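You operate a simulated robot arm through the tools that you are given. There is no shell and no other tool.

The job below is to be done with a simulated robot arm. You get a single attempt, and the scene is never put back.

JOB
Put the nuts by the turntable's 3 and 4 in the wooden box and shut it.
Fine: bring each figure round to the red mark to take its nut.

Only the result counts: the job must be done as asked and must still hold three seconds after the hand-in. Knocking over, shifting, dropping, spilling or breaking anything else fails it.

ROBOT AND FRAMES
A 6-joint arm with a two-finger parallel gripper, fixed in place. Base frame: the origin is at the foot of the arm, x ahead of it, y to its left, z up. Lengths are in m, angles in degrees, forces in N, time in s.
With the tool pointing down near the work surface it reaches from about 0.26 to 0.68 m from the base axis. Its first joint turns from -66.0 to 66.0 degrees. Payload 2.9 kg.
The tool frame sits at the grasp point between the pads (the TCP): z along the fingers, y along the line on which they close. The tips reach 0.03 m beyond it. Largest opening 0.11 m; finger width 0.02, thickness 0.01; the body of the gripper, 0.048 by 0.112 m, starts 0.055 m behind the TCP.
Orientation is that of the tool frame in the base frame, as [roll, pitch, yaw] about the fixed x, y, z axes, in that order (R = Rz(yaw) Ry(pitch) Rx(roll)). With the fingers straight down and closing along the base's y, the tool's x points along the base's -x, its y along +y and its z along -z.

CONTROLS
- The arm moves only by the tool apply_moves. Its arguments are lists of equal length, an entry for each row: "claw": the gripper command, from -1 (shut) to 1 (fully open), values between in proportion; "dp": the shift along the tool's x, y, z in units of 20 mm (1.0 is 20 mm), a list of three; "rot": the turn, a rotation vector about the tool's x, y, z in units of 6 degrees (1.0 is 6 degrees), a list of three. In form: {"claw": [claw, ...], "dp": [[dx, dy, dz], ...], "rot": [[rx, ry, rz], ...]}. A call has 1 to 20 rows; each row shifts and turns the commanded pose from where the row before left it, along the tool's axes as they then stand. A call with a number of a shift or a turn outside -1 to 1 is refused whole. Each row takes 0.2 s and may step no farther than 0.05 m and 8.6 degrees from the row before; otherwise, or with a gripper value out of range, the whole call is refused. Where a pose cannot be reached the arm comes as near as it can. A force on the tool above 40 N (or 10 N above the force at the start of the call, whichever is more), or a blocked arm, ends the call early, and 0.2 s more pass. Each finger travels about 0.108 m/s and halts on what it meets, pressing with about 39 N; the grip force reading is that of the motor and also rises with nothing between the fingers. The clock runs only during rows and for 0.2 s after the last one: add rows that do not move to give the fingers time. The reply holds the time, the measured pose of the TCP, the force on the tool along the base axes, the opening and the grip force, in the units named above and with some noise, with the torque about the TCP (base axes, N m) and any sound that the robot's microphone picked up.
- Cameras (640 x 400 px; columns grow to the right, rows downward): "scene" is fixed at [0.0868, 0.4484, 1.3725]; the picture's right is [-0.60, -0.80, 0.00], its down [-0.54, 0.40, -0.74] and it looks along [0.59, -0.44, -0.67] (base axes); focal length 276 px, centre (320, 200). "wrist" rides on the gripper at [0.072, 0.017, -0.103] in the tool frame; the picture's right is [-0.23, 0.97, 0.00], its down [-0.76, -0.18, -0.62] and it looks along [-0.61, -0.14, 0.78] (tool axes); focal length 222 px, centre (320, 200).
- grab_frame(camera): a new picture of that camera. No time passes.
- locate(camera, pixels): for up to 12 pixels [column, row] of the newest picture of that camera ("zoom" is the newest enlarged one), the place [x, y, z] in the base frame of the surface seen there, good to about 0.003 m. No time passes.
- close_up(camera, box): a new picture of the part [left, top, right, bottom] of that camera's present view, enlarged. No time passes.
- sign_off(): hands the job in; it is judged then, once.

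Open the gripper and draw the arm clear of the work before you hand the job in, unless the task says otherwise.

The tools are called after "Request:" by a JSON object that holds its "method" and its "body". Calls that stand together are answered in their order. apply_moves: Moves the arm, as the interface text tells. Its arguments: {"type":"object","properties":{"claw":{"type":"array","items":{"type":"number"}},"dp":{"type":"array","items":{"type":"array","items":{"type":"number"}}},"rot":{"type":"array","items":{"type":"array","items":{"type":"number"}}}},"required":["claw","dp","rot"]} The other tools are called the same way: grab_frame (camera) takes a picture; locate (camera, pixels) gives the place of the surface under pixels of a picture; close_up (camera, box) takes an enlarged picture of a part of a camera's view; sign_off () hands the job in.

At the start:

```text
t: 0.0
ee_pos: [0.4742, 0.0471, 1.1253]
orientation: [179.9, 0.0, -180.0]
force: [0.0, 0.0, 0.1]
wrist_torque: [0.01, -0.02, -0.01]
grip_width: 0.1099
finger_force: 0.0
```

scene: 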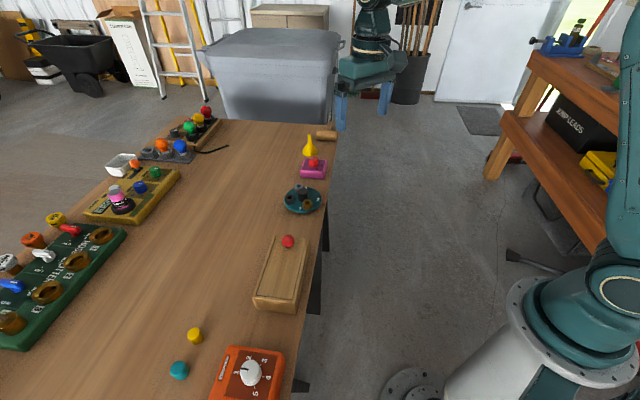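
wrist: 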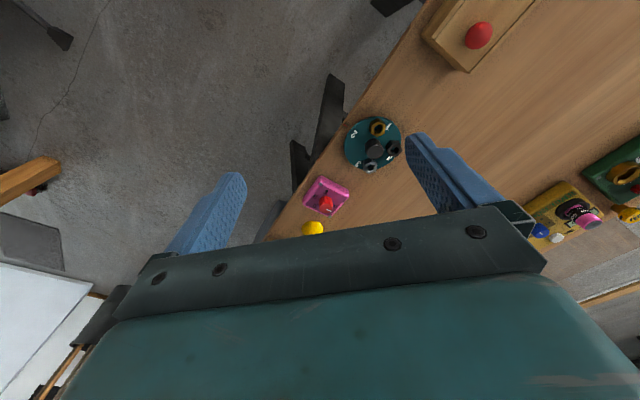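

The scene shows a small teal turntable near (303,200) and a wooden box with a red knob near (282,272). I'll take enlarged pictures of both.

Request:
{"method": "close_up", "body": {"camera": "scene", "box": [260, 170, 350, 226]}}

Request:
{"method": "close_up", "body": {"camera": "scene", "box": [230, 220, 330, 320]}}

Request:
{"method": "close_up", "body": {"camera": "wrist", "box": [320, 100, 430, 180]}}

```text
7.11 times, centred on (305, 198) of scene
```

zoom: 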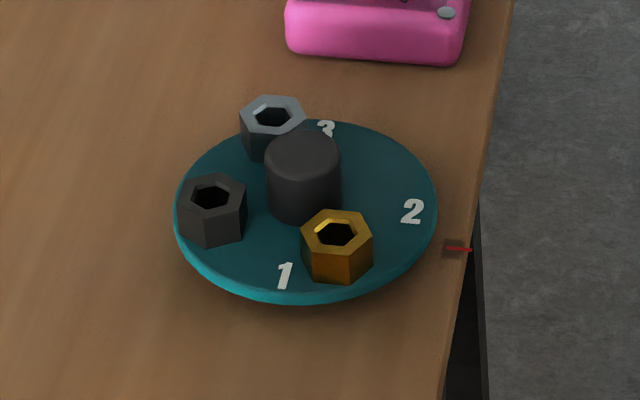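

```text
4.00 times, centred on (280, 270) of scene
```

zoom: 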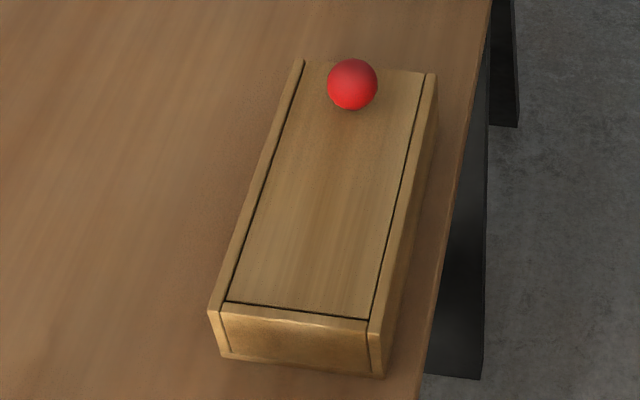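

```text
5.00 times, centred on (375, 140) of wrist
```

zoom: 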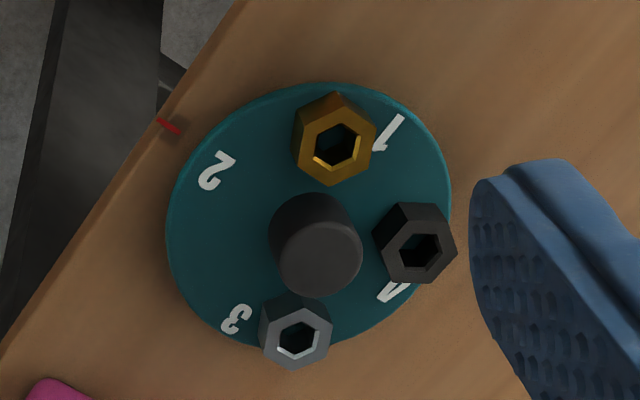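

Nuts: gold by 1, black by 4, grey by 3; the red mark is at the table edge next to 2. I'll measure the positions in an enlarged view of the turntable first.

Request:
{"method": "close_up", "body": {"camera": "scene", "box": [260, 170, 350, 226]}}

Request:
{"method": "locate", "body": {"camera": "zoom", "pixels": [[303, 150], [413, 212], [286, 275], [326, 129], [459, 249], [335, 218], [211, 182], [272, 102], [420, 300], [175, 205], [437, 200], [310, 280]]}}

```text
7.11 times, centred on (305, 198) of scene
```

zoom: 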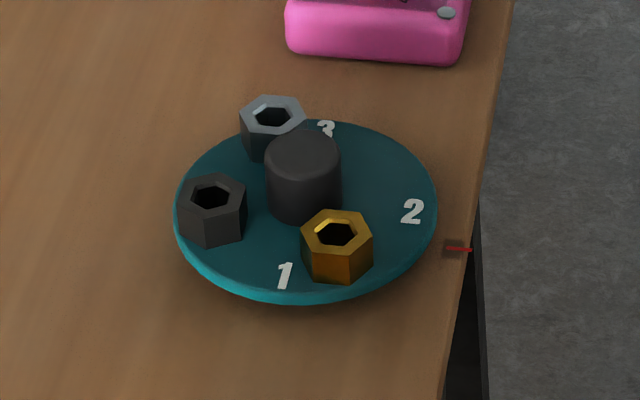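

```text
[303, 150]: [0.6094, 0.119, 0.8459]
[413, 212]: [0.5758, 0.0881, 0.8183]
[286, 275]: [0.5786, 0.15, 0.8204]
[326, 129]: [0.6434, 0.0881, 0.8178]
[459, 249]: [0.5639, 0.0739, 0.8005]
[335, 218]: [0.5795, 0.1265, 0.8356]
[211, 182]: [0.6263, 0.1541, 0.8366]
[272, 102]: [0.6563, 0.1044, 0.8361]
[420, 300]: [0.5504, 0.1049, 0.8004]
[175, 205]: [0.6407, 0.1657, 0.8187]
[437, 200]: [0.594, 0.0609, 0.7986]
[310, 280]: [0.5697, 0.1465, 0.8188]
```

The figures sit about 0.045 m from the centre (0.611, 0.119), with 2 now at the red mark (0.564, 0.074). Each nut lies about 30° on from its figure. Next I'll measure the box.

Request:
{"method": "close_up", "body": {"camera": "scene", "box": [230, 220, 330, 320]}}

Request:
{"method": "locate", "body": {"camera": "zoom", "pixels": [[352, 80], [300, 63], [430, 76], [213, 308], [378, 330], [232, 303], [365, 318], [295, 310], [318, 66], [418, 74], [330, 200], [300, 340]]}}

Request:
{"method": "close_up", "body": {"camera": "wrist", "box": [410, 0, 540, 81]}}

```text
4.00 times, centred on (280, 270) of scene
```

zoom: 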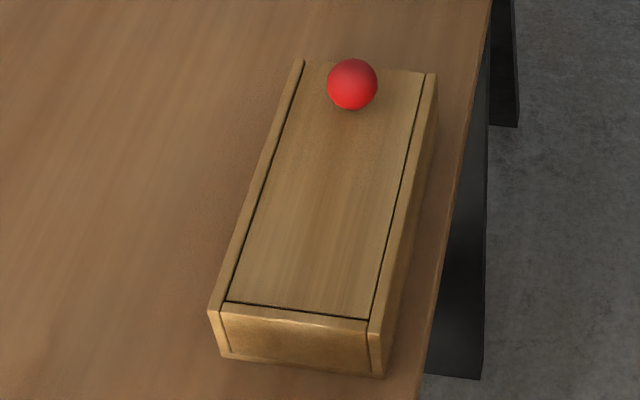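

```text
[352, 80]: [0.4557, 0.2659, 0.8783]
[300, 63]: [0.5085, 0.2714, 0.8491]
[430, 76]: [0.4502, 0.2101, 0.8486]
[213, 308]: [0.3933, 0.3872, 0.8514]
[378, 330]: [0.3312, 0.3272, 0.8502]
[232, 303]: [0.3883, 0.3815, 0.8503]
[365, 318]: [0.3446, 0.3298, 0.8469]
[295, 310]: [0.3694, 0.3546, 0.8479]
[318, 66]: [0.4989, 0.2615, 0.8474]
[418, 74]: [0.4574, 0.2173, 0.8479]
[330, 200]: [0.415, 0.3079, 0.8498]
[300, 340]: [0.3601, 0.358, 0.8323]
```

```text
4.92 times, centred on (475, 40) of wrist
```

zoom: 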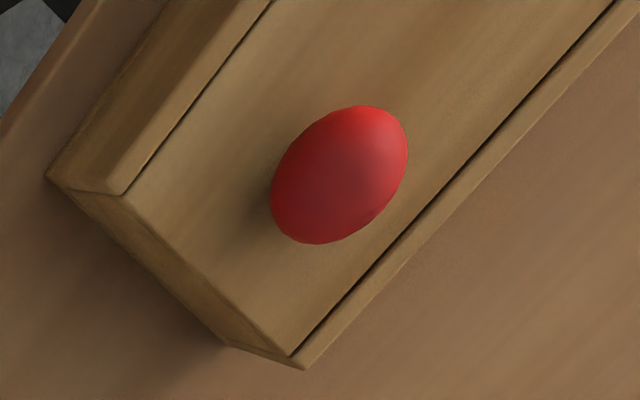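

The box's long axis runs at -45°, from about (0.362, 0.357) to (0.479, 0.241). Its red knob is at the far end and the side walls stand proud like sliding-lid rails. I'll bring the wrist camera closer to inspect the turntable first.

Request:
{"method": "apply_moves", "body": {"claw": [1, 1, 1, 1, 1, 1, 1, 1], "dp": [[-0.1625, 0.606, 0.906], [-0.1625, 0.606, 0.906], [-0.1625, 0.606, 0.906], [-0.1625, 0.606, 0.906], [-0.1625, 0.606, 0.906], [-0.1625, 0.606, 0.906], [-0.1625, 0.606, 0.906], [-0.1625, 0.606, 0.906]], "rot": [[0, 0, 0], [0, 0, 0], [0, 0, 0], [0, 0, 0], [0, 0, 0], [0, 0, 0], [0, 0, 0], [0, 0, 0]]}}

Request:
{"method": "grab_frame", "body": {"camera": "wrist"}}

```text
t: 1.8
ee_pos: [0.4998, 0.1443, 0.9795]
orientation: [-179.9, 0.1, -179.9]
force: [-0.2, -0.2, 0.9]
wrist_torque: [-0.02, 0.02, -0.01]
grip_width: 0.1101
finger_force: 0.0
```

```text
taken
```

wrist: 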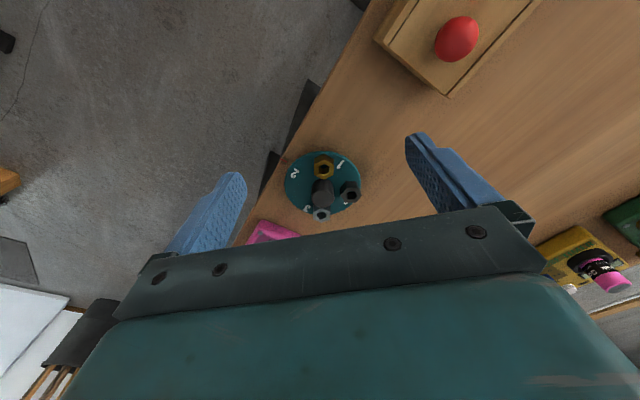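

The turntable is now at about (322,185) in the wrist view. I'll enlarge it and measure.

Request:
{"method": "close_up", "body": {"camera": "wrist", "box": [272, 145, 376, 225]}}

Request:
{"method": "locate", "body": {"camera": "wrist", "pixels": [[293, 173], [341, 163], [307, 209], [325, 188], [327, 184], [323, 167], [348, 190], [321, 215]]}}

```text
5.00 times, centred on (324, 185) of wrist
```

zoom: 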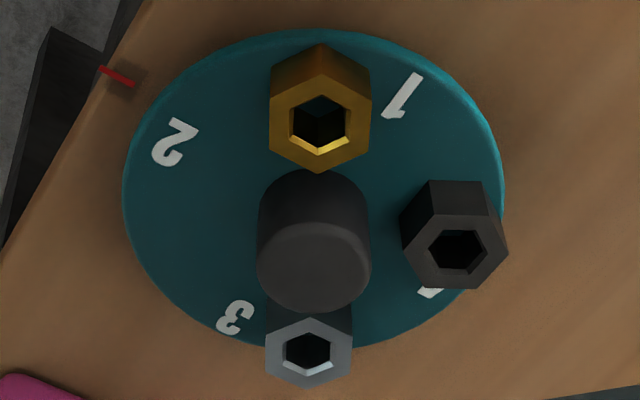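

```text
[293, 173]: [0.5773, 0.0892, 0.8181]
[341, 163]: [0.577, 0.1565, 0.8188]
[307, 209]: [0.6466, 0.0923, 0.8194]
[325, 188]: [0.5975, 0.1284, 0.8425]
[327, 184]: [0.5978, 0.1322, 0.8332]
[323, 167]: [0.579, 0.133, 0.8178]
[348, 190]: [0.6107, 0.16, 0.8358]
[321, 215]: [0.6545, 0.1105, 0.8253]
```

I'll measure the knob top rim, the nut tops, the mark and the disc rim from the enlarged view.

Request:
{"method": "locate", "body": {"camera": "zoom", "pixels": [[314, 230], [314, 305], [262, 265], [366, 265], [318, 162], [280, 125], [360, 125], [420, 245], [496, 250], [460, 282], [308, 380], [118, 76]]}}

Request:
{"method": "locate", "body": {"camera": "zoom", "pixels": [[275, 350], [345, 350], [308, 325], [180, 142], [405, 95], [236, 317], [430, 293], [126, 190], [503, 190], [310, 35], [104, 69], [131, 84]]}}

```text
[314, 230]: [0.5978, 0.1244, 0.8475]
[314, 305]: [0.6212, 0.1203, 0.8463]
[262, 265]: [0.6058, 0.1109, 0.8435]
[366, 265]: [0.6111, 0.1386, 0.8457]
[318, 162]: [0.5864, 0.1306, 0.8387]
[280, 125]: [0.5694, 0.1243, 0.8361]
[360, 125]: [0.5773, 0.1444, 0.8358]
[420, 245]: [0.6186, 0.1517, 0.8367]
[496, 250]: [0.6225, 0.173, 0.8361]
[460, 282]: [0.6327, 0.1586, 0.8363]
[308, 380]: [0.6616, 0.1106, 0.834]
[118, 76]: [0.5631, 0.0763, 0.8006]
```

```text
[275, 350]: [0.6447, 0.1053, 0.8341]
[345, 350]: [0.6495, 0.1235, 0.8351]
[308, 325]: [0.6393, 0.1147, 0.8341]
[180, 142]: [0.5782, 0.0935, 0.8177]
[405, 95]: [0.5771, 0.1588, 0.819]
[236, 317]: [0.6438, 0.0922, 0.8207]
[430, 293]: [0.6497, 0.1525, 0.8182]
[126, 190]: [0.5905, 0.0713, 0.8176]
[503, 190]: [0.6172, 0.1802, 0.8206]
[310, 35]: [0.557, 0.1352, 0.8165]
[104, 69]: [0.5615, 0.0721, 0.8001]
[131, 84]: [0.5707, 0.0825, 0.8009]
```

The knob centre is about (0.610, 0.123), its radius about 0.013 and its top at z≈0.846. The box's far end shows at (420,60) in the current wrist view, so I'll enlarge it to see how the lid is seated.

Request:
{"method": "close_up", "body": {"camera": "wrist", "box": [370, 0, 545, 110]}}

Request:
{"method": "locate", "body": {"camera": "wrist", "pixels": [[457, 38], [460, 50], [445, 96], [377, 40], [400, 55], [430, 78], [470, 20], [440, 40], [476, 38]]}}

```text
3.64 times, centred on (458, 55) of wrist
```

zoom: 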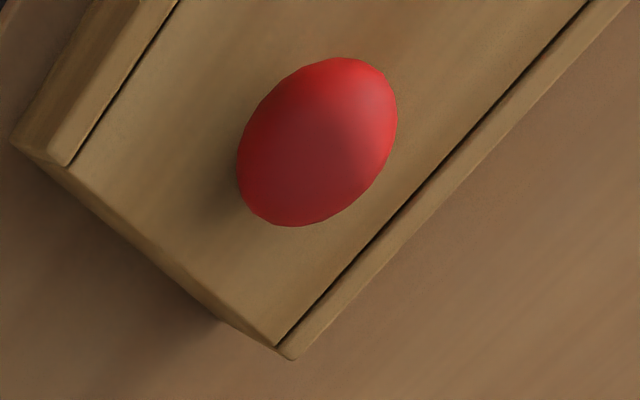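

```text
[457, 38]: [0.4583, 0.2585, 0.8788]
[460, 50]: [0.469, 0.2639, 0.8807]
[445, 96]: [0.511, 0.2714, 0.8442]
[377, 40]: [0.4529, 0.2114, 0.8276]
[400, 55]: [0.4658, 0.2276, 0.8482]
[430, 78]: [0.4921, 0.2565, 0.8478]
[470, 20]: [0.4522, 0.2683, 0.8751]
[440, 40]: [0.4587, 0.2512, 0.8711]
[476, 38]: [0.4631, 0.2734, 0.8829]
```

The ball centre is near (0.461, 0.262, 0.868), and the lid top (z≈0.848) runs flush out to the far end with no end wall, so it should slide out that way. I'll move above the box and turn the gripper 45° so it closes along the box axis.

Request:
{"method": "apply_moves", "body": {"claw": [1, 1, 1, 1, 1, 1, 1, 1, 1, 1, 1, 1, 1, 1], "dp": [[0.833, 0.717, -0.167], [0.833, 0.717, -0.167], [0.833, 0.717, -0.167], [0.833, 0.717, -0.167], [0.833, 0.717, -0.167], [0.833, 0.717, -0.167], [0, 0, 0], [0, 0, 0], [0, 0, 0], [0, 0, 0], [0, 0, 0], [0, 0, 0], [0, 0, 0], [0, 0, 0]], "rot": [[0, 0, 0], [0, 0, 0], [0, 0, 0], [0, 0, 0], [0, 0, 0], [0, 0, 0], [0, 0, -0.9375], [0, 0, -0.9375], [0, 0, -0.9375], [0, 0, -0.9375], [0, 0, -0.9375], [0, 0, -0.9375], [0, 0, -0.9375], [0, 0, -0.9375]]}}

Request:
{"method": "grab_frame", "body": {"camera": "wrist"}}

```text
t: 4.8
ee_pos: [0.3981, 0.2291, 0.9999]
orientation: [-179.9, 0.0, -134.9]
force: [-0.2, 0.6, 0.1]
wrist_torque: [0.04, -0.03, 0.01]
grip_width: 0.1097
finger_force: 0.1
```

```text
taken
```

wrist: 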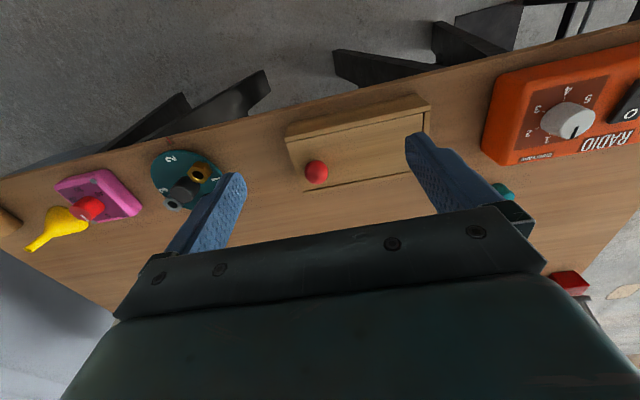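

Now I see the box with its ball at (316,171). I'll enlarge it for the details of the lid and its far end.

Request:
{"method": "close_up", "body": {"camera": "wrist", "box": [275, 85, 440, 200]}}

Request:
{"method": "locate", "body": {"camera": "zoom", "pixels": [[160, 330], [160, 300], [115, 335], [200, 335], [160, 375], [55, 210], [120, 400], [575, 100], [590, 50], [400, 200], [100, 300], [330, 130]]}}

```text
3.48 times, centred on (358, 142) of wrist
```

zoom: 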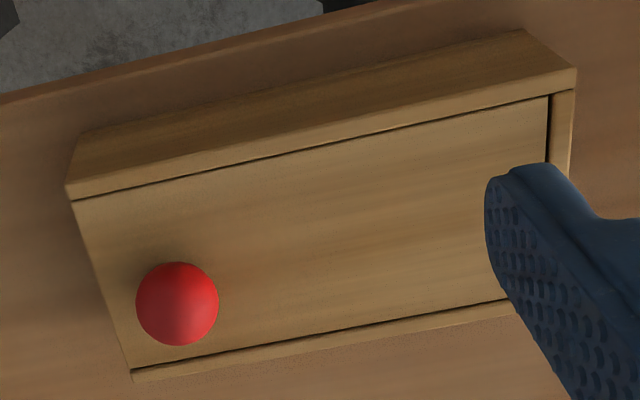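

```text
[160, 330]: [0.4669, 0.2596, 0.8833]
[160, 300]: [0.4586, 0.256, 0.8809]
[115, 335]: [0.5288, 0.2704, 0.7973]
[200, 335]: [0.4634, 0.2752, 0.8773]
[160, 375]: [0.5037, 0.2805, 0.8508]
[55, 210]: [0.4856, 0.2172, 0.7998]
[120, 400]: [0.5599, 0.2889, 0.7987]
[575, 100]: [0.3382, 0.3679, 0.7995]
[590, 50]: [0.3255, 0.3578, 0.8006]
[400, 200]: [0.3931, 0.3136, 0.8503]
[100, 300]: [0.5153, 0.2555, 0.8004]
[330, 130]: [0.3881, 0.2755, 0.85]
```

The lid's far end is flush and open and the near end is walled, so it slides out toward the turntable. I'll pin down the ball's centre.

Request:
{"method": "locate", "body": {"camera": "zoom", "pixels": [[178, 304], [178, 268], [178, 340], [142, 304], [213, 304], [178, 320], [220, 360], [130, 360], [130, 345], [75, 205]]}}

```text
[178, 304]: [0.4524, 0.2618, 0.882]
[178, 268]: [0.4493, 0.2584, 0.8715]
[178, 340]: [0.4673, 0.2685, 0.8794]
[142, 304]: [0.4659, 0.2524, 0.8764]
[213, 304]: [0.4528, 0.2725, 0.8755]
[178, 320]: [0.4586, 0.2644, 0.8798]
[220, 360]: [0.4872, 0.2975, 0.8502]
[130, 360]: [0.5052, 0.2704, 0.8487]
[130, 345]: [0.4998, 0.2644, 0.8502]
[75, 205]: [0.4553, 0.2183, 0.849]
```

The ball centre is about (0.459, 0.264, 0.870), radius 0.013. I'll move over it at z≈0.93 and check the alignment before descending.

Request:
{"method": "apply_moves", "body": {"claw": [0.3, 0.3, 0.3, 0.3, 0.3, 0.3], "dp": [[-0.678, -0.184, 0.7], [-0.678, -0.184, 0.7], [-0.678, -0.184, 0.7], [-0.678, -0.184, 0.7], [-0.678, -0.184, 0.7], [0, 0, 0]], "rot": [[0, 0, 0], [0, 0, 0], [0, 0, 0], [0, 0, 0], [0, 0, 0], [0, 0, 0]]}}

Request:
{"method": "grab_frame", "body": {"camera": "wrist"}}

Request:
{"method": "close_up", "body": {"camera": "scene", "box": [220, 190, 360, 310]}}

```text
t: 6.2
ee_pos: [0.461, 0.2648, 0.9307]
orientation: [180.0, 0.0, -135.0]
force: [-0.1, -0.3, -0.4]
wrist_torque: [0.01, -0.01, -0.01]
grip_width: 0.0714
finger_force: 0.0
```

```text
taken
```

wrist: 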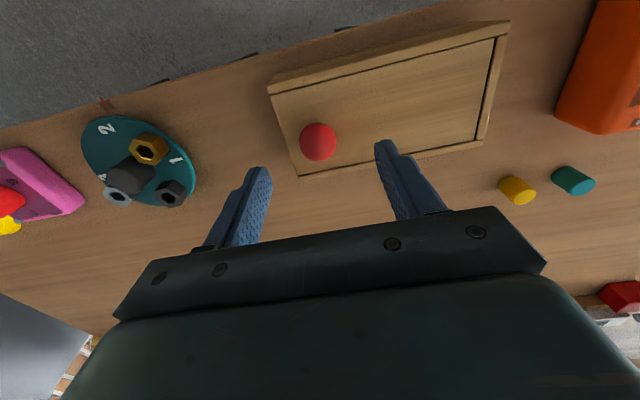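

```text
3.33 times, centred on (290, 250) of scene
```

zoom: 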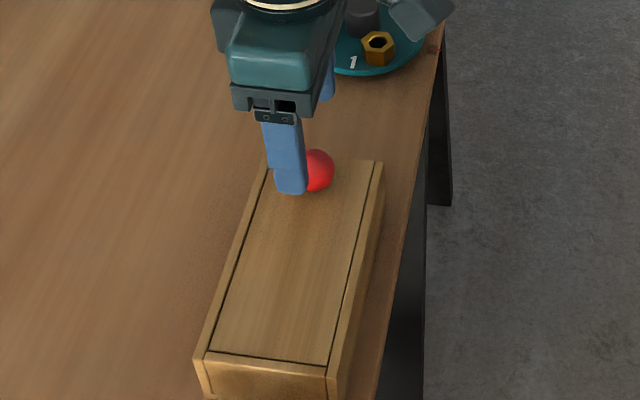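

I'll re-measure the ball at (318,142) from this closer wrist view.

Request:
{"method": "locate", "body": {"camera": "wrist", "pixels": [[318, 142], [318, 126], [318, 158], [302, 142], [334, 142], [318, 134], [318, 150]]}}

```text
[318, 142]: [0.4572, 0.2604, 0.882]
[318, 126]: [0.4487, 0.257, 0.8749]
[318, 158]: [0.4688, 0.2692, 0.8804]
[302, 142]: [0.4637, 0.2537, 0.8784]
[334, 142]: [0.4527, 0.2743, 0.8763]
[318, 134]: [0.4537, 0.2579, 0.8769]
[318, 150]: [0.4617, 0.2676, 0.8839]
```

The ball centre works out at (0.462, 0.263, 0.870), right under the TCP. I'll descend to z≈0.885 with the tips just clear of the lid, then close.

Request:
{"method": "apply_moves", "body": {"claw": [0.3, 0.3, 0.3, 0.3], "dp": [[0, 0, 0.8], [0, 0, 0.8], [0, 0, 0.68], [0, 0, 0]], "rot": [[0, 0, 0], [0, 0, 0], [0, 0, 0], [0, 0, 0]]}}

Request:
{"method": "apply_moves", "body": {"claw": [-0.2, -0.6, -0.8, -0.8], "dp": [[0, 0, 0], [0, 0, 0], [0, 0, 0], [0, 0, 0]], "rot": [[0, 0, 0], [0, 0, 0], [0, 0, 0], [0, 0, 0]]}}

Request:
{"method": "close_up", "body": {"camera": "scene", "box": [220, 190, 360, 310]}}

Request:
{"method": "grab_frame", "body": {"camera": "wrist"}}

```text
t: 7.2
ee_pos: [0.4594, 0.2642, 0.8841]
orientation: [-179.9, 0.1, -135.1]
force: [-0.6, -0.2, 0.7]
wrist_torque: [-0.03, -0.02, 0.03]
grip_width: 0.0712
finger_force: 0.1
```

```text
t: 8.2
ee_pos: [0.4609, 0.2643, 0.8848]
orientation: [-179.9, -0.1, -135.3]
force: [15.0, -12.5, -6.0]
wrist_torque: [-0.05, -0.46, -0.07]
grip_width: 0.0295
finger_force: 44.6
```

```text
3.33 times, centred on (290, 250) of scene
```

zoom: 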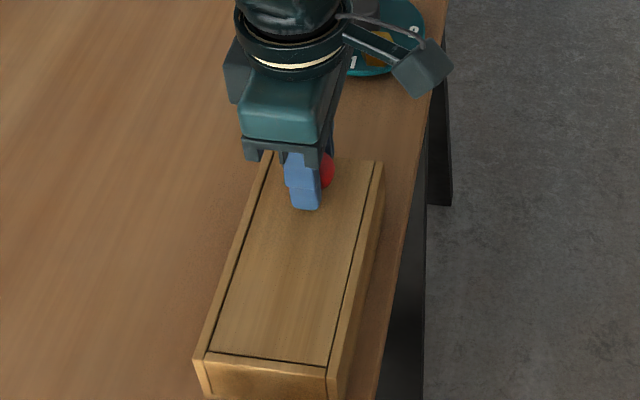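

```text
taken
```

wrist: 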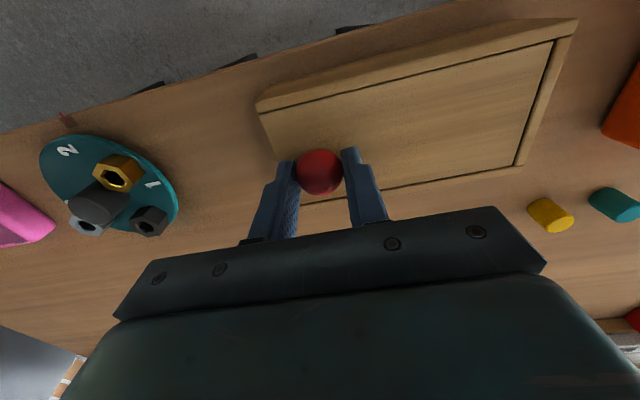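

The ball is gripped (width 0.0295), and the reaction points in the opening direction, which means the lid is against its near stop. I'll pull gently along the tool's -y, toward the far end.

Request:
{"method": "apply_moves", "body": {"claw": [-0.8, -0.8, -0.8, -0.8, -0.8], "dp": [[0, -0.25, 0], [0, -0.25, 0], [0, -0.25, 0], [0, -0.25, 0], [0, 0, 0]], "rot": [[0, 0, 0], [0, 0, 0], [0, 0, 0], [0, 0, 0], [0, 0, 0]]}}

Request:
{"method": "grab_frame", "body": {"camera": "wrist"}}

```text
t: 9.4
ee_pos: [0.4737, 0.2514, 0.8843]
orientation: [-179.9, -0.2, -135.0]
force: [0.7, 0.4, -3.6]
wrist_torque: [-0.31, 0.51, 0.24]
grip_width: 0.0293
finger_force: 44.8
```

```text
taken
```

wrist: 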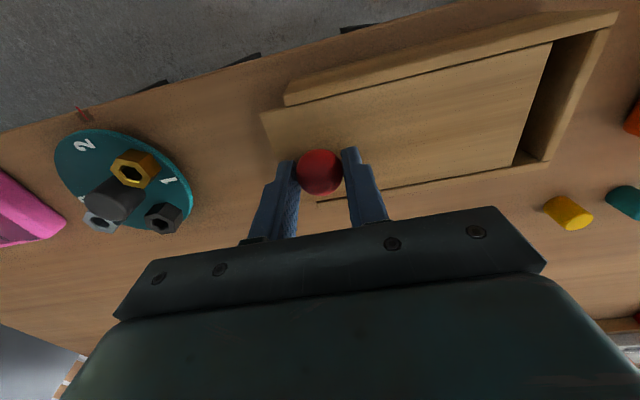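

The lid slides freely and a gap has opened at the near end, at (560,90). I'll pull another 0.065 m, which stops about 0.037 m short of the turntable.

Request:
{"method": "apply_moves", "body": {"claw": [-0.8, -0.8, -0.8, -0.8, -0.8, -0.8, -0.8, -0.8, -0.8, -0.8], "dp": [[0, -0.36, 0], [0, -0.36, 0], [0, -0.36, 0], [0, -0.36, 0], [0, -0.36, 0], [0, -0.36, 0], [0, -0.36, 0], [0, -0.36, 0], [0, -0.36, 0], [0, 0, 0]], "rot": [[0, 0, 0], [0, 0, 0], [0, 0, 0], [0, 0, 0], [0, 0, 0], [0, 0, 0], [0, 0, 0], [0, 0, 0], [0, 0, 0], [0, 0, 0]]}}

Request:
{"method": "grab_frame", "body": {"camera": "wrist"}}

Request:
{"method": "close_up", "body": {"camera": "scene", "box": [220, 180, 360, 320]}}

```text
t: 11.6
ee_pos: [0.5197, 0.2048, 0.8843]
orientation: [180.0, 0.1, -135.1]
force: [-0.3, 0.3, -10.1]
wrist_torque: [-0.04, 0.12, 0.01]
grip_width: 0.0293
finger_force: 44.9
```

```text
taken
```

wrist: 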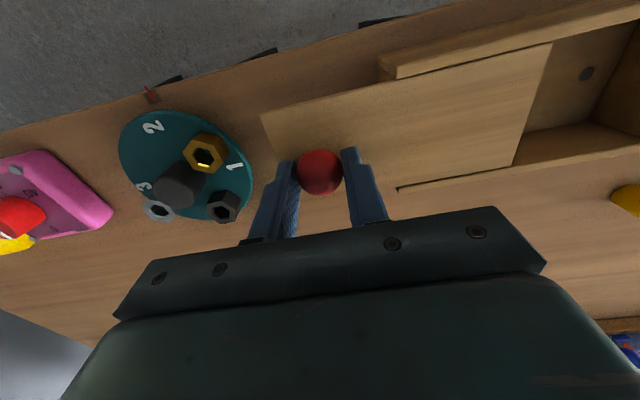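

```text
2.86 times, centred on (290, 250) of scene
```

zoom: 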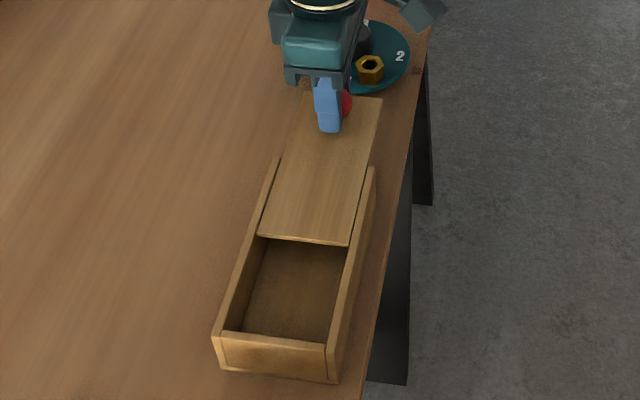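

The box is open by about 0.083 m, with the interior clear. I'll release the ball and rise.

Request:
{"method": "apply_moves", "body": {"claw": [0.1, 0.1, 0.1, 0.1, 0.1, 0.1, 0.1, 0.1], "dp": [[0, 0, 0], [0, 0, 0], [0, 0, 0], [0, 0, -0.8], [0, 0, -1], [0, 0, -1], [0, 0, -1], [0, 0, 0]], "rot": [[0, 0, 0], [0, 0, 0], [0, 0, 0], [0, 0, 0], [0, 0, 0], [0, 0, 0], [0, 0, 0], [0, 0, 0]]}}

Request:
{"method": "grab_frame", "body": {"camera": "wrist"}}

Request:
{"method": "close_up", "body": {"camera": "scene", "box": [220, 180, 360, 320]}}

Request:
{"method": "locate", "body": {"camera": "zoom", "pixels": [[300, 280], [240, 325], [318, 335], [262, 245], [348, 250], [330, 105], [375, 100], [300, 241]]}}

```text
t: 13.4
ee_pos: [0.5204, 0.2054, 0.9616]
orientation: [-180.0, 0.0, -135.0]
force: [0.6, -0.3, -0.5]
wrist_torque: [0.03, -0.01, -0.04]
grip_width: 0.0605
finger_force: 0.0
```

```text
taken
```

wrist: 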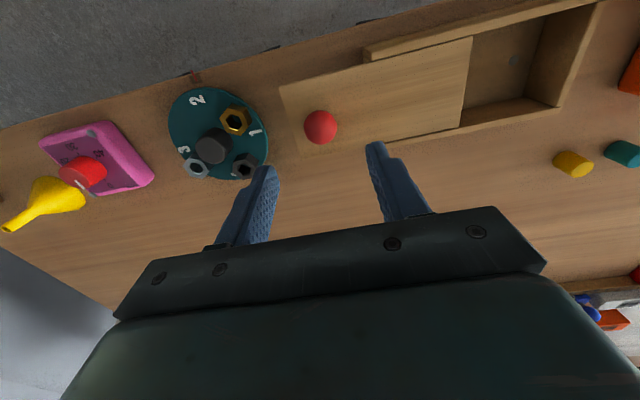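

```text
2.86 times, centred on (290, 250) of scene
```

zoom: 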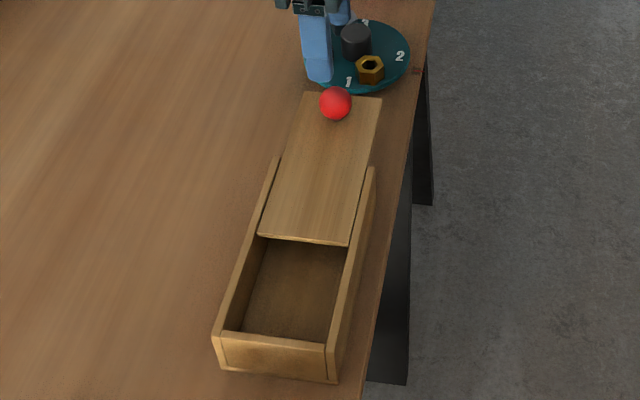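

```text
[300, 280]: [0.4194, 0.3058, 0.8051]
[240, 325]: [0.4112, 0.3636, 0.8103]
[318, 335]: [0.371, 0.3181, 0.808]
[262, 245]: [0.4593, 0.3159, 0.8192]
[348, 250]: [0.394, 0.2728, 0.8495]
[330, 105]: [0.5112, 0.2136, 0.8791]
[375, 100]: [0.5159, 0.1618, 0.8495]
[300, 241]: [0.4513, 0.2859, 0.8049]
```

The lid stays put and the ball is released. I'll enlarge the turntable in the wrist view to get the knob centre better.

Request:
{"method": "close_up", "body": {"camera": "wrist", "box": [160, 75, 280, 190]}}

Request:
{"method": "locate", "body": {"camera": "zoom", "pixels": [[290, 215], [290, 190], [290, 245], [245, 220], [330, 215], [290, 270], [105, 60], [510, 190], [200, 135], [510, 330], [195, 75], [130, 265]]}}

```text
3.48 times, centred on (220, 132) of wrist
```

zoom: 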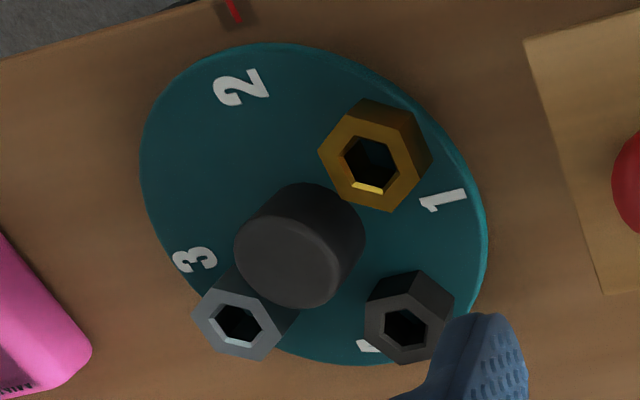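

```text
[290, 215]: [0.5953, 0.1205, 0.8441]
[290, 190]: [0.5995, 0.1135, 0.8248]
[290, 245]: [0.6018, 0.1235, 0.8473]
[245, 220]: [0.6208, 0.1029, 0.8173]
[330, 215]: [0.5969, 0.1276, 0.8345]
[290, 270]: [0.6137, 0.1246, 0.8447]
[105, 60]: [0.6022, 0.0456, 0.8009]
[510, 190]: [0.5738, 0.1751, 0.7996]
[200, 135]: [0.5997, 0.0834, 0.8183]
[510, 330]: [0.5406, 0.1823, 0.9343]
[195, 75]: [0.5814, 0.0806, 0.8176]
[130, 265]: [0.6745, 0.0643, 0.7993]
```

I'll measure the knob's top rim more carefully, along with nut top corners.

Request:
{"method": "locate", "body": {"camera": "zoom", "pixels": [[287, 260], [240, 250], [333, 265], [285, 224], [290, 300], [370, 205], [325, 155], [405, 160], [240, 355], [200, 315], [405, 358], [370, 320]]}}

```text
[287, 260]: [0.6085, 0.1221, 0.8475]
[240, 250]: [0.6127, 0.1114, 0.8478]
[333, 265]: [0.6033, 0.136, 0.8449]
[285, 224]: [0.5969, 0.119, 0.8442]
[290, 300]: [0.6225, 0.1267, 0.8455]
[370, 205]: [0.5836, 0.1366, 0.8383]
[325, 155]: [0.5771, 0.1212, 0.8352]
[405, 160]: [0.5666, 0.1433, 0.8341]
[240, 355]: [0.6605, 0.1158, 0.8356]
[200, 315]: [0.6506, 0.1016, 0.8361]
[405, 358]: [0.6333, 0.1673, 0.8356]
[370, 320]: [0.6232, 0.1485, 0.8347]
```

The knob centre comes to (0.609, 0.123), top 0.846. I'll move over it at z≈0.93 and turn the gripper to yaw ≈208°, so the fingers come down between the nuts.

Request:
{"method": "apply_moves", "body": {"claw": [0.1, 0.1, 0.1, 0.1, 0.1, 0.1, 0.1, -0.1, -0.18, -0.18, -0.18], "dp": [[-0.031, -0.864, 0.214], [-0.031, -0.864, 0.214], [-0.031, -0.864, 0.214], [-0.031, -0.864, 0.214], [-0.031, -0.864, 0.214], [-0.031, -0.864, 0.214], [-0.031, -0.864, 0.214], [0, 0, 0], [0, 0, 0], [0, 0, 0], [0, 0, 0]], "rot": [[0, 0, 0], [0, 0, 0], [0, 0, 0], [0, 0, 0], [0, 0, 0], [0, 0, 0], [0, 0, 0], [0, 0, 0.917], [0, 0, 0.917], [0, 0, 0.917], [0, 0, 0]]}}

Request:
{"method": "grab_frame", "body": {"camera": "wrist"}}

Request:
{"method": "close_up", "body": {"camera": "scene", "box": [260, 160, 350, 230]}}

```text
t: 15.8
ee_pos: [0.6077, 0.1223, 0.9314]
orientation: [-179.9, 0.0, -151.5]
force: [-0.1, 0.2, 0.0]
wrist_torque: [-0.01, -0.02, 0.02]
grip_width: 0.0452
finger_force: 0.1
```

```text
taken
```

wrist: 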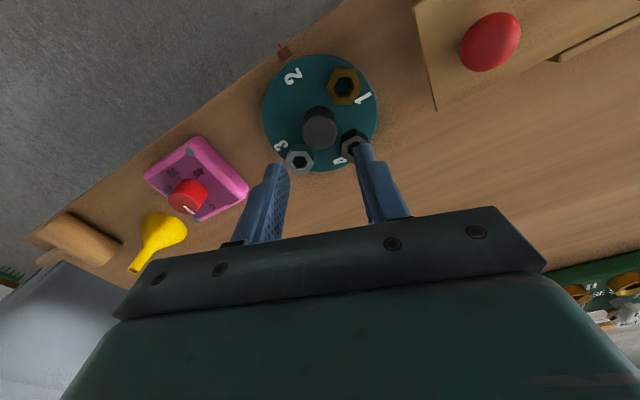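

```text
5.71 times, centred on (305, 195) of scene
```

zoom: 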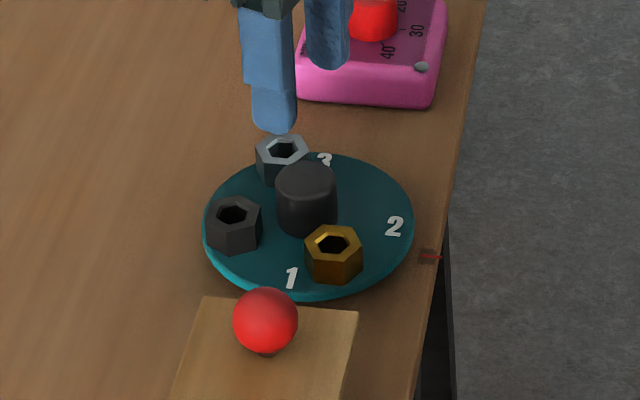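

The gripper is above the knob with the fingers between the nuts, and in the wrist view black is next to 4 and grey next to 3. I'll descend to z≈0.862.

Request:
{"method": "apply_moves", "body": {"claw": [-0.18, -0.18, -0.18, -0.18, -0.18, -0.18], "dp": [[0, 0, 0.7], [0, 0, 0.7], [0, 0, 0.7], [0, 0, 0.7], [0, 0, 0.65], [0, 0, 0]], "rot": [[0, 0, 0], [0, 0, 0], [0, 0, 0], [0, 0, 0], [0, 0, 0], [0, 0, 0]]}}

Request:
{"method": "grab_frame", "body": {"camera": "wrist"}}

Request:
{"method": "close_up", "body": {"camera": "scene", "box": [260, 160, 350, 230]}}

```text
t: 17.2
ee_pos: [0.6092, 0.1236, 0.8636]
orientation: [-180.0, 0.1, -151.6]
force: [-0.1, 0.3, 0.2]
wrist_torque: [-0.03, 0.02, -0.01]
grip_width: 0.045
finger_force: 0.1
```

```text
taken
```

wrist: 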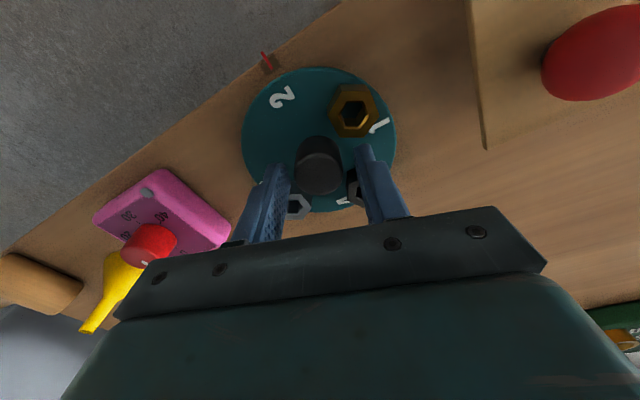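

```text
5.71 times, centred on (305, 195) of scene
```

zoom: 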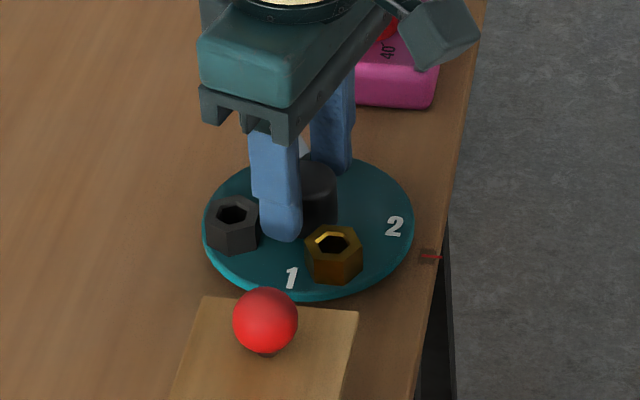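

One finger sits between the black and gold nuts and the other on the free side, both clear. I'll close on the knob.

Request:
{"method": "apply_moves", "body": {"claw": [-0.4, -0.6, -0.8, -0.8], "dp": [[0, 0, 0], [0, 0, 0], [0, 0, 0], [0, 0, 0]], "rot": [[0, 0, 0], [0, 0, 0], [0, 0, 0], [0, 0, 0]]}}

```text
t: 18.2
ee_pos: [0.6091, 0.1216, 0.862]
orientation: [-179.9, 0.0, -151.7]
force: [6.1, -9.5, -5.1]
wrist_torque: [-0.2, -0.45, -0.04]
grip_width: 0.0307
finger_force: 44.6
```

The knob is gripped (width 0.031) with a small side load of about 11 N, so I'll shift 1 mm to relieve it. Then a small clockwise test turn.

Request:
{"method": "apply_moves", "body": {"claw": [-0.8, -0.8, -0.8, -0.8], "dp": [[0, -0.06, 0], [0, 0, 0], [0, 0, 0], [0, 0, 0]], "rot": [[0, 0, 0], [0, 0, 0.5], [0, 0, 0.5], [0, 0, 0]]}}

Request:
{"method": "close_up", "body": {"camera": "scene", "box": [260, 160, 350, 230]}}

```text
t: 19.2
ee_pos: [0.6091, 0.121, 0.8625]
orientation: [180.0, 0.0, -157.5]
force: [8.1, -2.8, -1.6]
wrist_torque: [-0.31, 0.37, -0.03]
grip_width: 0.0307
finger_force: 45.0
```

```text
5.71 times, centred on (305, 195) of scene
```

zoom: 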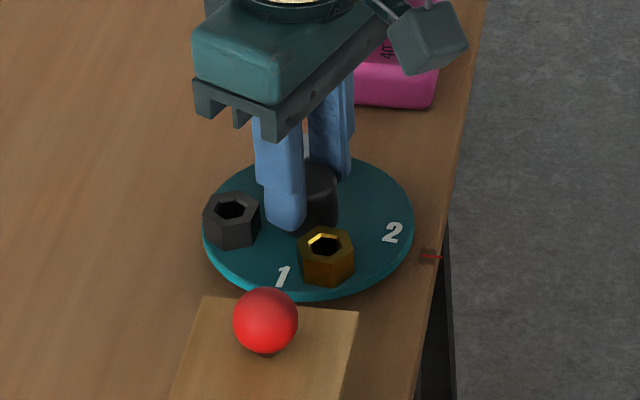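

The disc follows clockwise: figure 1 moved from (291,278) to (282,275), which brings 3 toward the mark, and the nuts ride along. I'll turn the remaining 84° slowly.

Request:
{"method": "apply_moves", "body": {"claw": [-0.8, -0.8, -0.8, -0.8, -0.8, -0.8, -0.8, -0.8, -0.8, -0.8, -0.8, -0.8, -0.8, -0.8, -0.8, -0.8, -0.8, -0.8, -0.8, -0.8], "dp": [[0, 0, 0], [0, 0, 0], [0, 0, 0], [0, 0, 0], [0, 0, 0], [0, 0, 0], [0, 0, 0], [0, 0, 0], [0, 0, 0], [0, 0, 0], [0, 0, 0], [0, 0, 0], [0, 0, 0], [0, 0, 0], [0, 0, 0], [0, 0, 0], [0, 0, 0], [0, 0, 0], [0, 0, 0], [0, 0, 0]], "rot": [[0, 0, 0.7], [0, 0, 0.7], [0, 0, 0.7], [0, 0, 0.7], [0, 0, 0.7], [0, 0, 0.7], [0, 0, 0.7], [0, 0, 0.7], [0, 0, 0.7], [0, 0, 0.7], [0, 0, 0.7], [0, 0, 0.7], [0, 0, 0.7], [0, 0, 0.7], [0, 0, 0.7], [0, 0, 0.7], [0, 0, 0.7], [0, 0, 0.7], [0, 0, 0.7], [0, 0, 0.7]]}}

Request:
{"method": "grab_frame", "body": {"camera": "wrist"}}

Request:
{"method": "close_up", "body": {"camera": "scene", "box": [260, 160, 350, 230]}}

```text
t: 23.4
ee_pos: [0.6095, 0.1227, 0.8617]
orientation: [179.9, 0.0, 118.7]
force: [8.5, 23.9, -0.7]
wrist_torque: [0.65, -0.27, 0.04]
grip_width: 0.0309
finger_force: 45.7
```

```text
taken
```

wrist: 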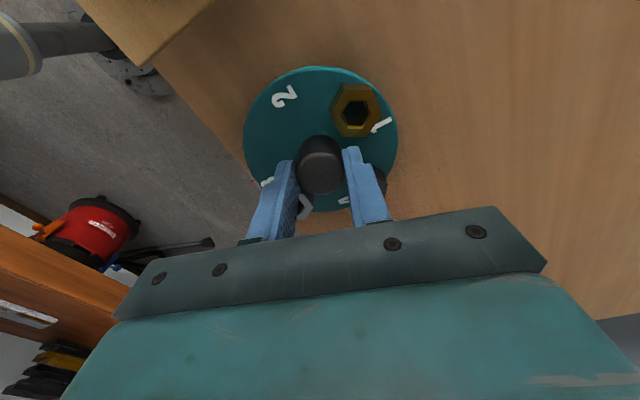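

```text
5.71 times, centred on (305, 195) of scene
```

zoom: 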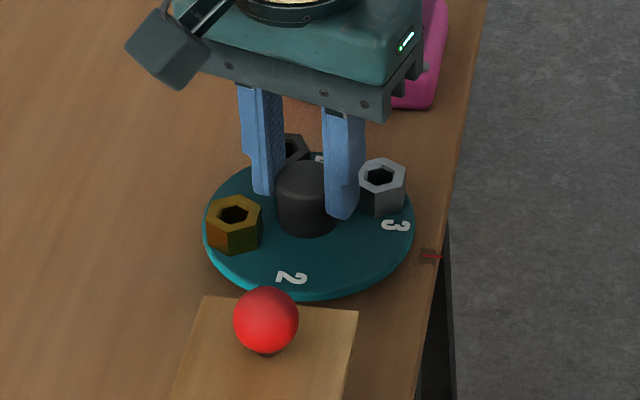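

Figure 3 is now where 2 was, next to the red mark at (430,257), and the grey nut has ridden along to (381,185). I'll relieve the side load, release the knob and rise.

Request:
{"method": "apply_moves", "body": {"claw": [-0.8, -0.8, -0.5, -0.18, -0.18, -0.18, -0.18, -0.18, -0.18, -0.18, -0.18], "dp": [[0.04, 0.045, 0], [0, 0, 0], [0, 0, 0], [0, 0, 0], [0, 0, 0], [0, 0, -0.5], [0, 0, -0.8], [0, 0, -0.9], [0, 0, -0.9], [0, 0, -0.9], [0, 0, 0]], "rot": [[0, 0, 0], [0, 0, 0], [0, 0, 0], [0, 0, 0], [0, 0, 0], [0, 0, 0], [0, 0, 0], [0, 0, 0], [0, 0, 0], [0, 0, 0], [0, 0, 0]]}}

Request:
{"method": "grab_frame", "body": {"camera": "wrist"}}

Request:
{"method": "close_up", "body": {"camera": "scene", "box": [260, 160, 350, 230]}}

```text
t: 25.8
ee_pos: [0.6088, 0.1219, 0.9421]
orientation: [-180.0, 0.0, 118.6]
force: [-0.4, 0.5, 0.2]
wrist_torque: [0.01, 0.0, 0.0]
grip_width: 0.0452
finger_force: 0.0
```

```text
taken
```

wrist: 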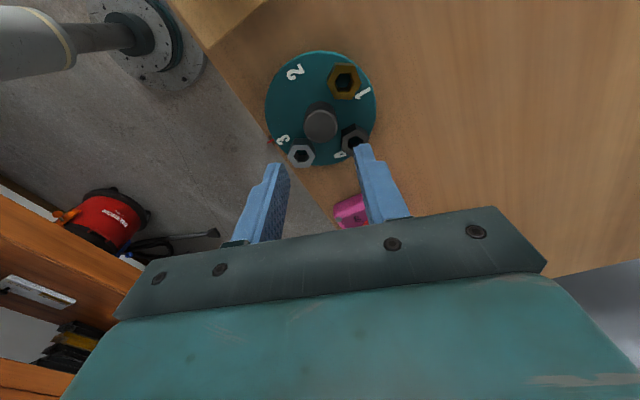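

```text
5.71 times, centred on (305, 195) of scene
```

zoom: 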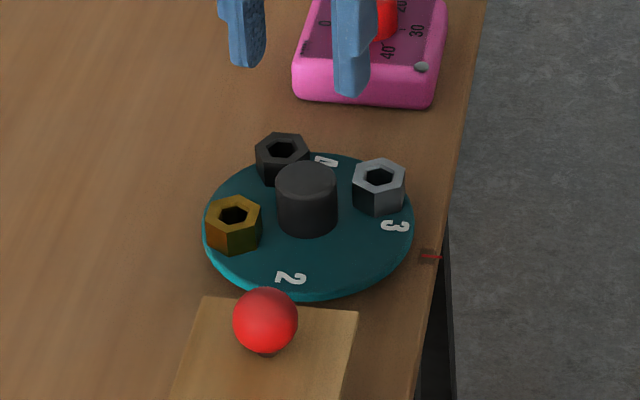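

The disc stayed put with 3 at the mark. I'll enlarge both views and measure figure 3, the mark and the grey nut.

Request:
{"method": "close_up", "body": {"camera": "wrist", "box": [255, 40, 385, 175]}}

Request:
{"method": "locate", "body": {"camera": "zoom", "pixels": [[136, 296], [52, 293], [35, 288], [190, 330], [175, 335], [240, 340], [205, 300], [205, 365], [330, 250], [280, 245], [250, 95], [340, 340]]}}

```text
2.96 times, centred on (320, 108) of wrist
```

zoom: 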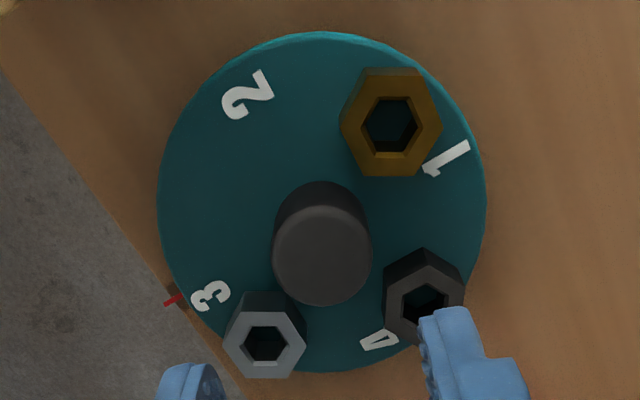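

```text
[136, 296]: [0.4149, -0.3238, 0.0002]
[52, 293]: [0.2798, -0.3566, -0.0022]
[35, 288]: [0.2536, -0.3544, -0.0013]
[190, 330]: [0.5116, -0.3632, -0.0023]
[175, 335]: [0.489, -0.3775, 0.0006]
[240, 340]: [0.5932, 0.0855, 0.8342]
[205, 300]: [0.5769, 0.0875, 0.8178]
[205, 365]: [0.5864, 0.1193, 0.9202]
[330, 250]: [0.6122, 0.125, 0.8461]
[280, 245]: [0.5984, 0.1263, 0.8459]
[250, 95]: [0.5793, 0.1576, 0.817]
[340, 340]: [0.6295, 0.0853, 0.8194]
```

Now I'll measure the mark at (173,300), figure 3 at (210,297), the grey nut top's corners, and the black nut in this enlarged view.

Request:
{"method": "locate", "body": {"camera": "zoom", "pixels": [[173, 300], [210, 297], [228, 341], [246, 312], [284, 314], [301, 345], [287, 373], [246, 371], [380, 340], [445, 158], [247, 97], [322, 255]]}}

```text
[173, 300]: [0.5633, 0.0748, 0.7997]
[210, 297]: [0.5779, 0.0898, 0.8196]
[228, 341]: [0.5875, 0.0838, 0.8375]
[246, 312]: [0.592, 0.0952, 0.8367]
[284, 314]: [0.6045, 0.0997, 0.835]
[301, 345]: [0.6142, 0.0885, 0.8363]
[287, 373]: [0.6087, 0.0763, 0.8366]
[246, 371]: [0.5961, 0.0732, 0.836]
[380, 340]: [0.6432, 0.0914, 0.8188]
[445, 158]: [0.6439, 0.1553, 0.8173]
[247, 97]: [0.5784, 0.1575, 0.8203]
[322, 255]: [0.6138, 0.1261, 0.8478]
```

Figure 3 (angle 225.9°) is lined up with the mark (226°). The grey nut's centre is (0.6005, 0.0861), with a pair of flats facing tangentially (161°), so I'll close along that at yaw ≈251°. I'm turning the gripper at this height first.

Request:
{"method": "apply_moves", "body": {"claw": [-0.1, -0.1, -0.1, -0.1, -0.1, -0.1, -0.1, -0.1, -0.1, -0.1, -0.1, -0.1, -0.1, -0.1, -0.1, -0.1, -0.1, -0.1, -0.1, -0.1], "dp": [[0, 0, 0], [0, 0, 0], [0, 0, 0], [0, 0, 0], [0, 0, 0], [0, 0, 0], [0, 0, 0], [0, 0, 0], [0, 0, 0], [0, 0, 0], [0, 0, 0], [0, 0, 0], [0, 0, 0], [0, 0, 0], [0, 0, 0], [0, 0, 0], [0, 0, 0], [0, 0, 0], [0, 0, 0], [0, 0, 0]], "rot": [[0, 0, -1], [0, 0, -1], [0, 0, -1], [0, 0, -1], [0, 0, -1], [0, 0, -1], [0, 0, -1], [0, 0, -1], [0, 0, -1], [0, 0, -1], [0, 0, -1], [0, 0, -1], [0, 0, -1], [0, 0, -1], [0, 0, -1], [0, 0, -1], [0, 0, -1], [0, 0, -1], [0, 0, -1], [0, 0, -1]]}}

```text
t: 30.0
ee_pos: [0.6097, 0.1224, 0.9425]
orientation: [180.0, 0.0, -121.4]
force: [-1.0, -0.9, 0.7]
wrist_torque: [0.0, -0.01, -0.01]
grip_width: 0.0493
finger_force: 0.2
```

The gripper is at yaw 238.6°. I'll finish the turn to 251.3° and shift above the grey nut at z≈0.90.

Request:
{"method": "apply_moves", "body": {"claw": [-0.1, -0.1, -0.1, -0.1, -0.1, -0.1, -0.1], "dp": [[0, 0, 0], [0, 0, 0], [0, 0, 0], [0.623, -0.053, 0.5], [0.623, -0.053, 0.5], [0.623, -0.053, 0.5], [0, 0, 0]], "rot": [[0, 0, -0.706], [0, 0, -0.706], [0, 0, -0.706], [0, 0, 0], [0, 0, 0], [0, 0, 0], [0, 0, 0]]}}

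Request:
{"method": "grab_frame", "body": {"camera": "wrist"}}

Request:
{"method": "close_up", "body": {"camera": "scene", "box": [260, 160, 350, 230]}}

```text
t: 31.6
ee_pos: [0.6009, 0.0854, 0.9119]
orientation: [-180.0, 0.0, -108.7]
force: [-0.1, -0.1, 0.6]
wrist_torque: [-0.02, -0.02, 0.01]
grip_width: 0.0496
finger_force: 0.1
```

```text
taken
```

wrist: 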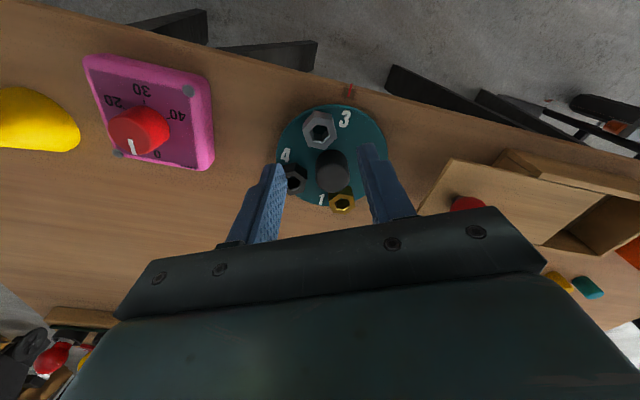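

```text
5.71 times, centred on (305, 195) of scene
```

zoom: 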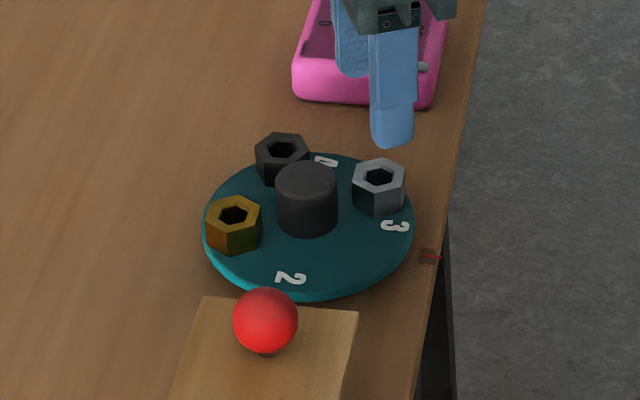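

I'll re-measure the grey nut at (320,130) from this nearer wrist view before going down.

Request:
{"method": "close_up", "body": {"camera": "wrist", "box": [270, 80, 390, 215]}}

Request:
{"method": "locate", "body": {"camera": "wrist", "pixels": [[306, 127], [335, 127], [320, 143], [310, 140], [331, 141], [307, 118], [334, 120], [320, 113]]}}

```text
2.96 times, centred on (330, 148) of wrist
```

zoom: 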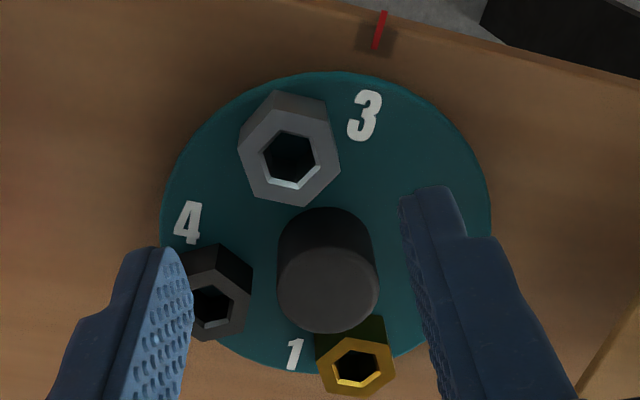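

```text
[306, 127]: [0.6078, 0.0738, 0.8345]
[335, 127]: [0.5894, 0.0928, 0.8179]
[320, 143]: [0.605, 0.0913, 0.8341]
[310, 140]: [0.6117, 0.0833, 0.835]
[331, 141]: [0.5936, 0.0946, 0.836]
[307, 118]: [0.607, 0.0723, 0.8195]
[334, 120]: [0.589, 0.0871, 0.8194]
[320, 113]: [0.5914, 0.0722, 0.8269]
```

I'll measure the six corners of the grey nut's top in the enlarged view.

Request:
{"method": "locate", "body": {"camera": "zoom", "pixels": [[243, 152], [256, 193], [302, 202], [335, 170], [322, 122], [272, 114], [327, 290], [345, 325], [285, 280], [370, 285]]}}

```text
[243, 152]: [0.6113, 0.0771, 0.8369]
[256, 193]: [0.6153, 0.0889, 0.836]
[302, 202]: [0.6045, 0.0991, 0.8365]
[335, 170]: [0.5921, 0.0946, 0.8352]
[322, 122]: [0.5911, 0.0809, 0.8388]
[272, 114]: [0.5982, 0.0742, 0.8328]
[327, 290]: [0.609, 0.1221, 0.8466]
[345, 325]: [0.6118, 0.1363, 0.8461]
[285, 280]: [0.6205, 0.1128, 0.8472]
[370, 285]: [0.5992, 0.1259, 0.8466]
```

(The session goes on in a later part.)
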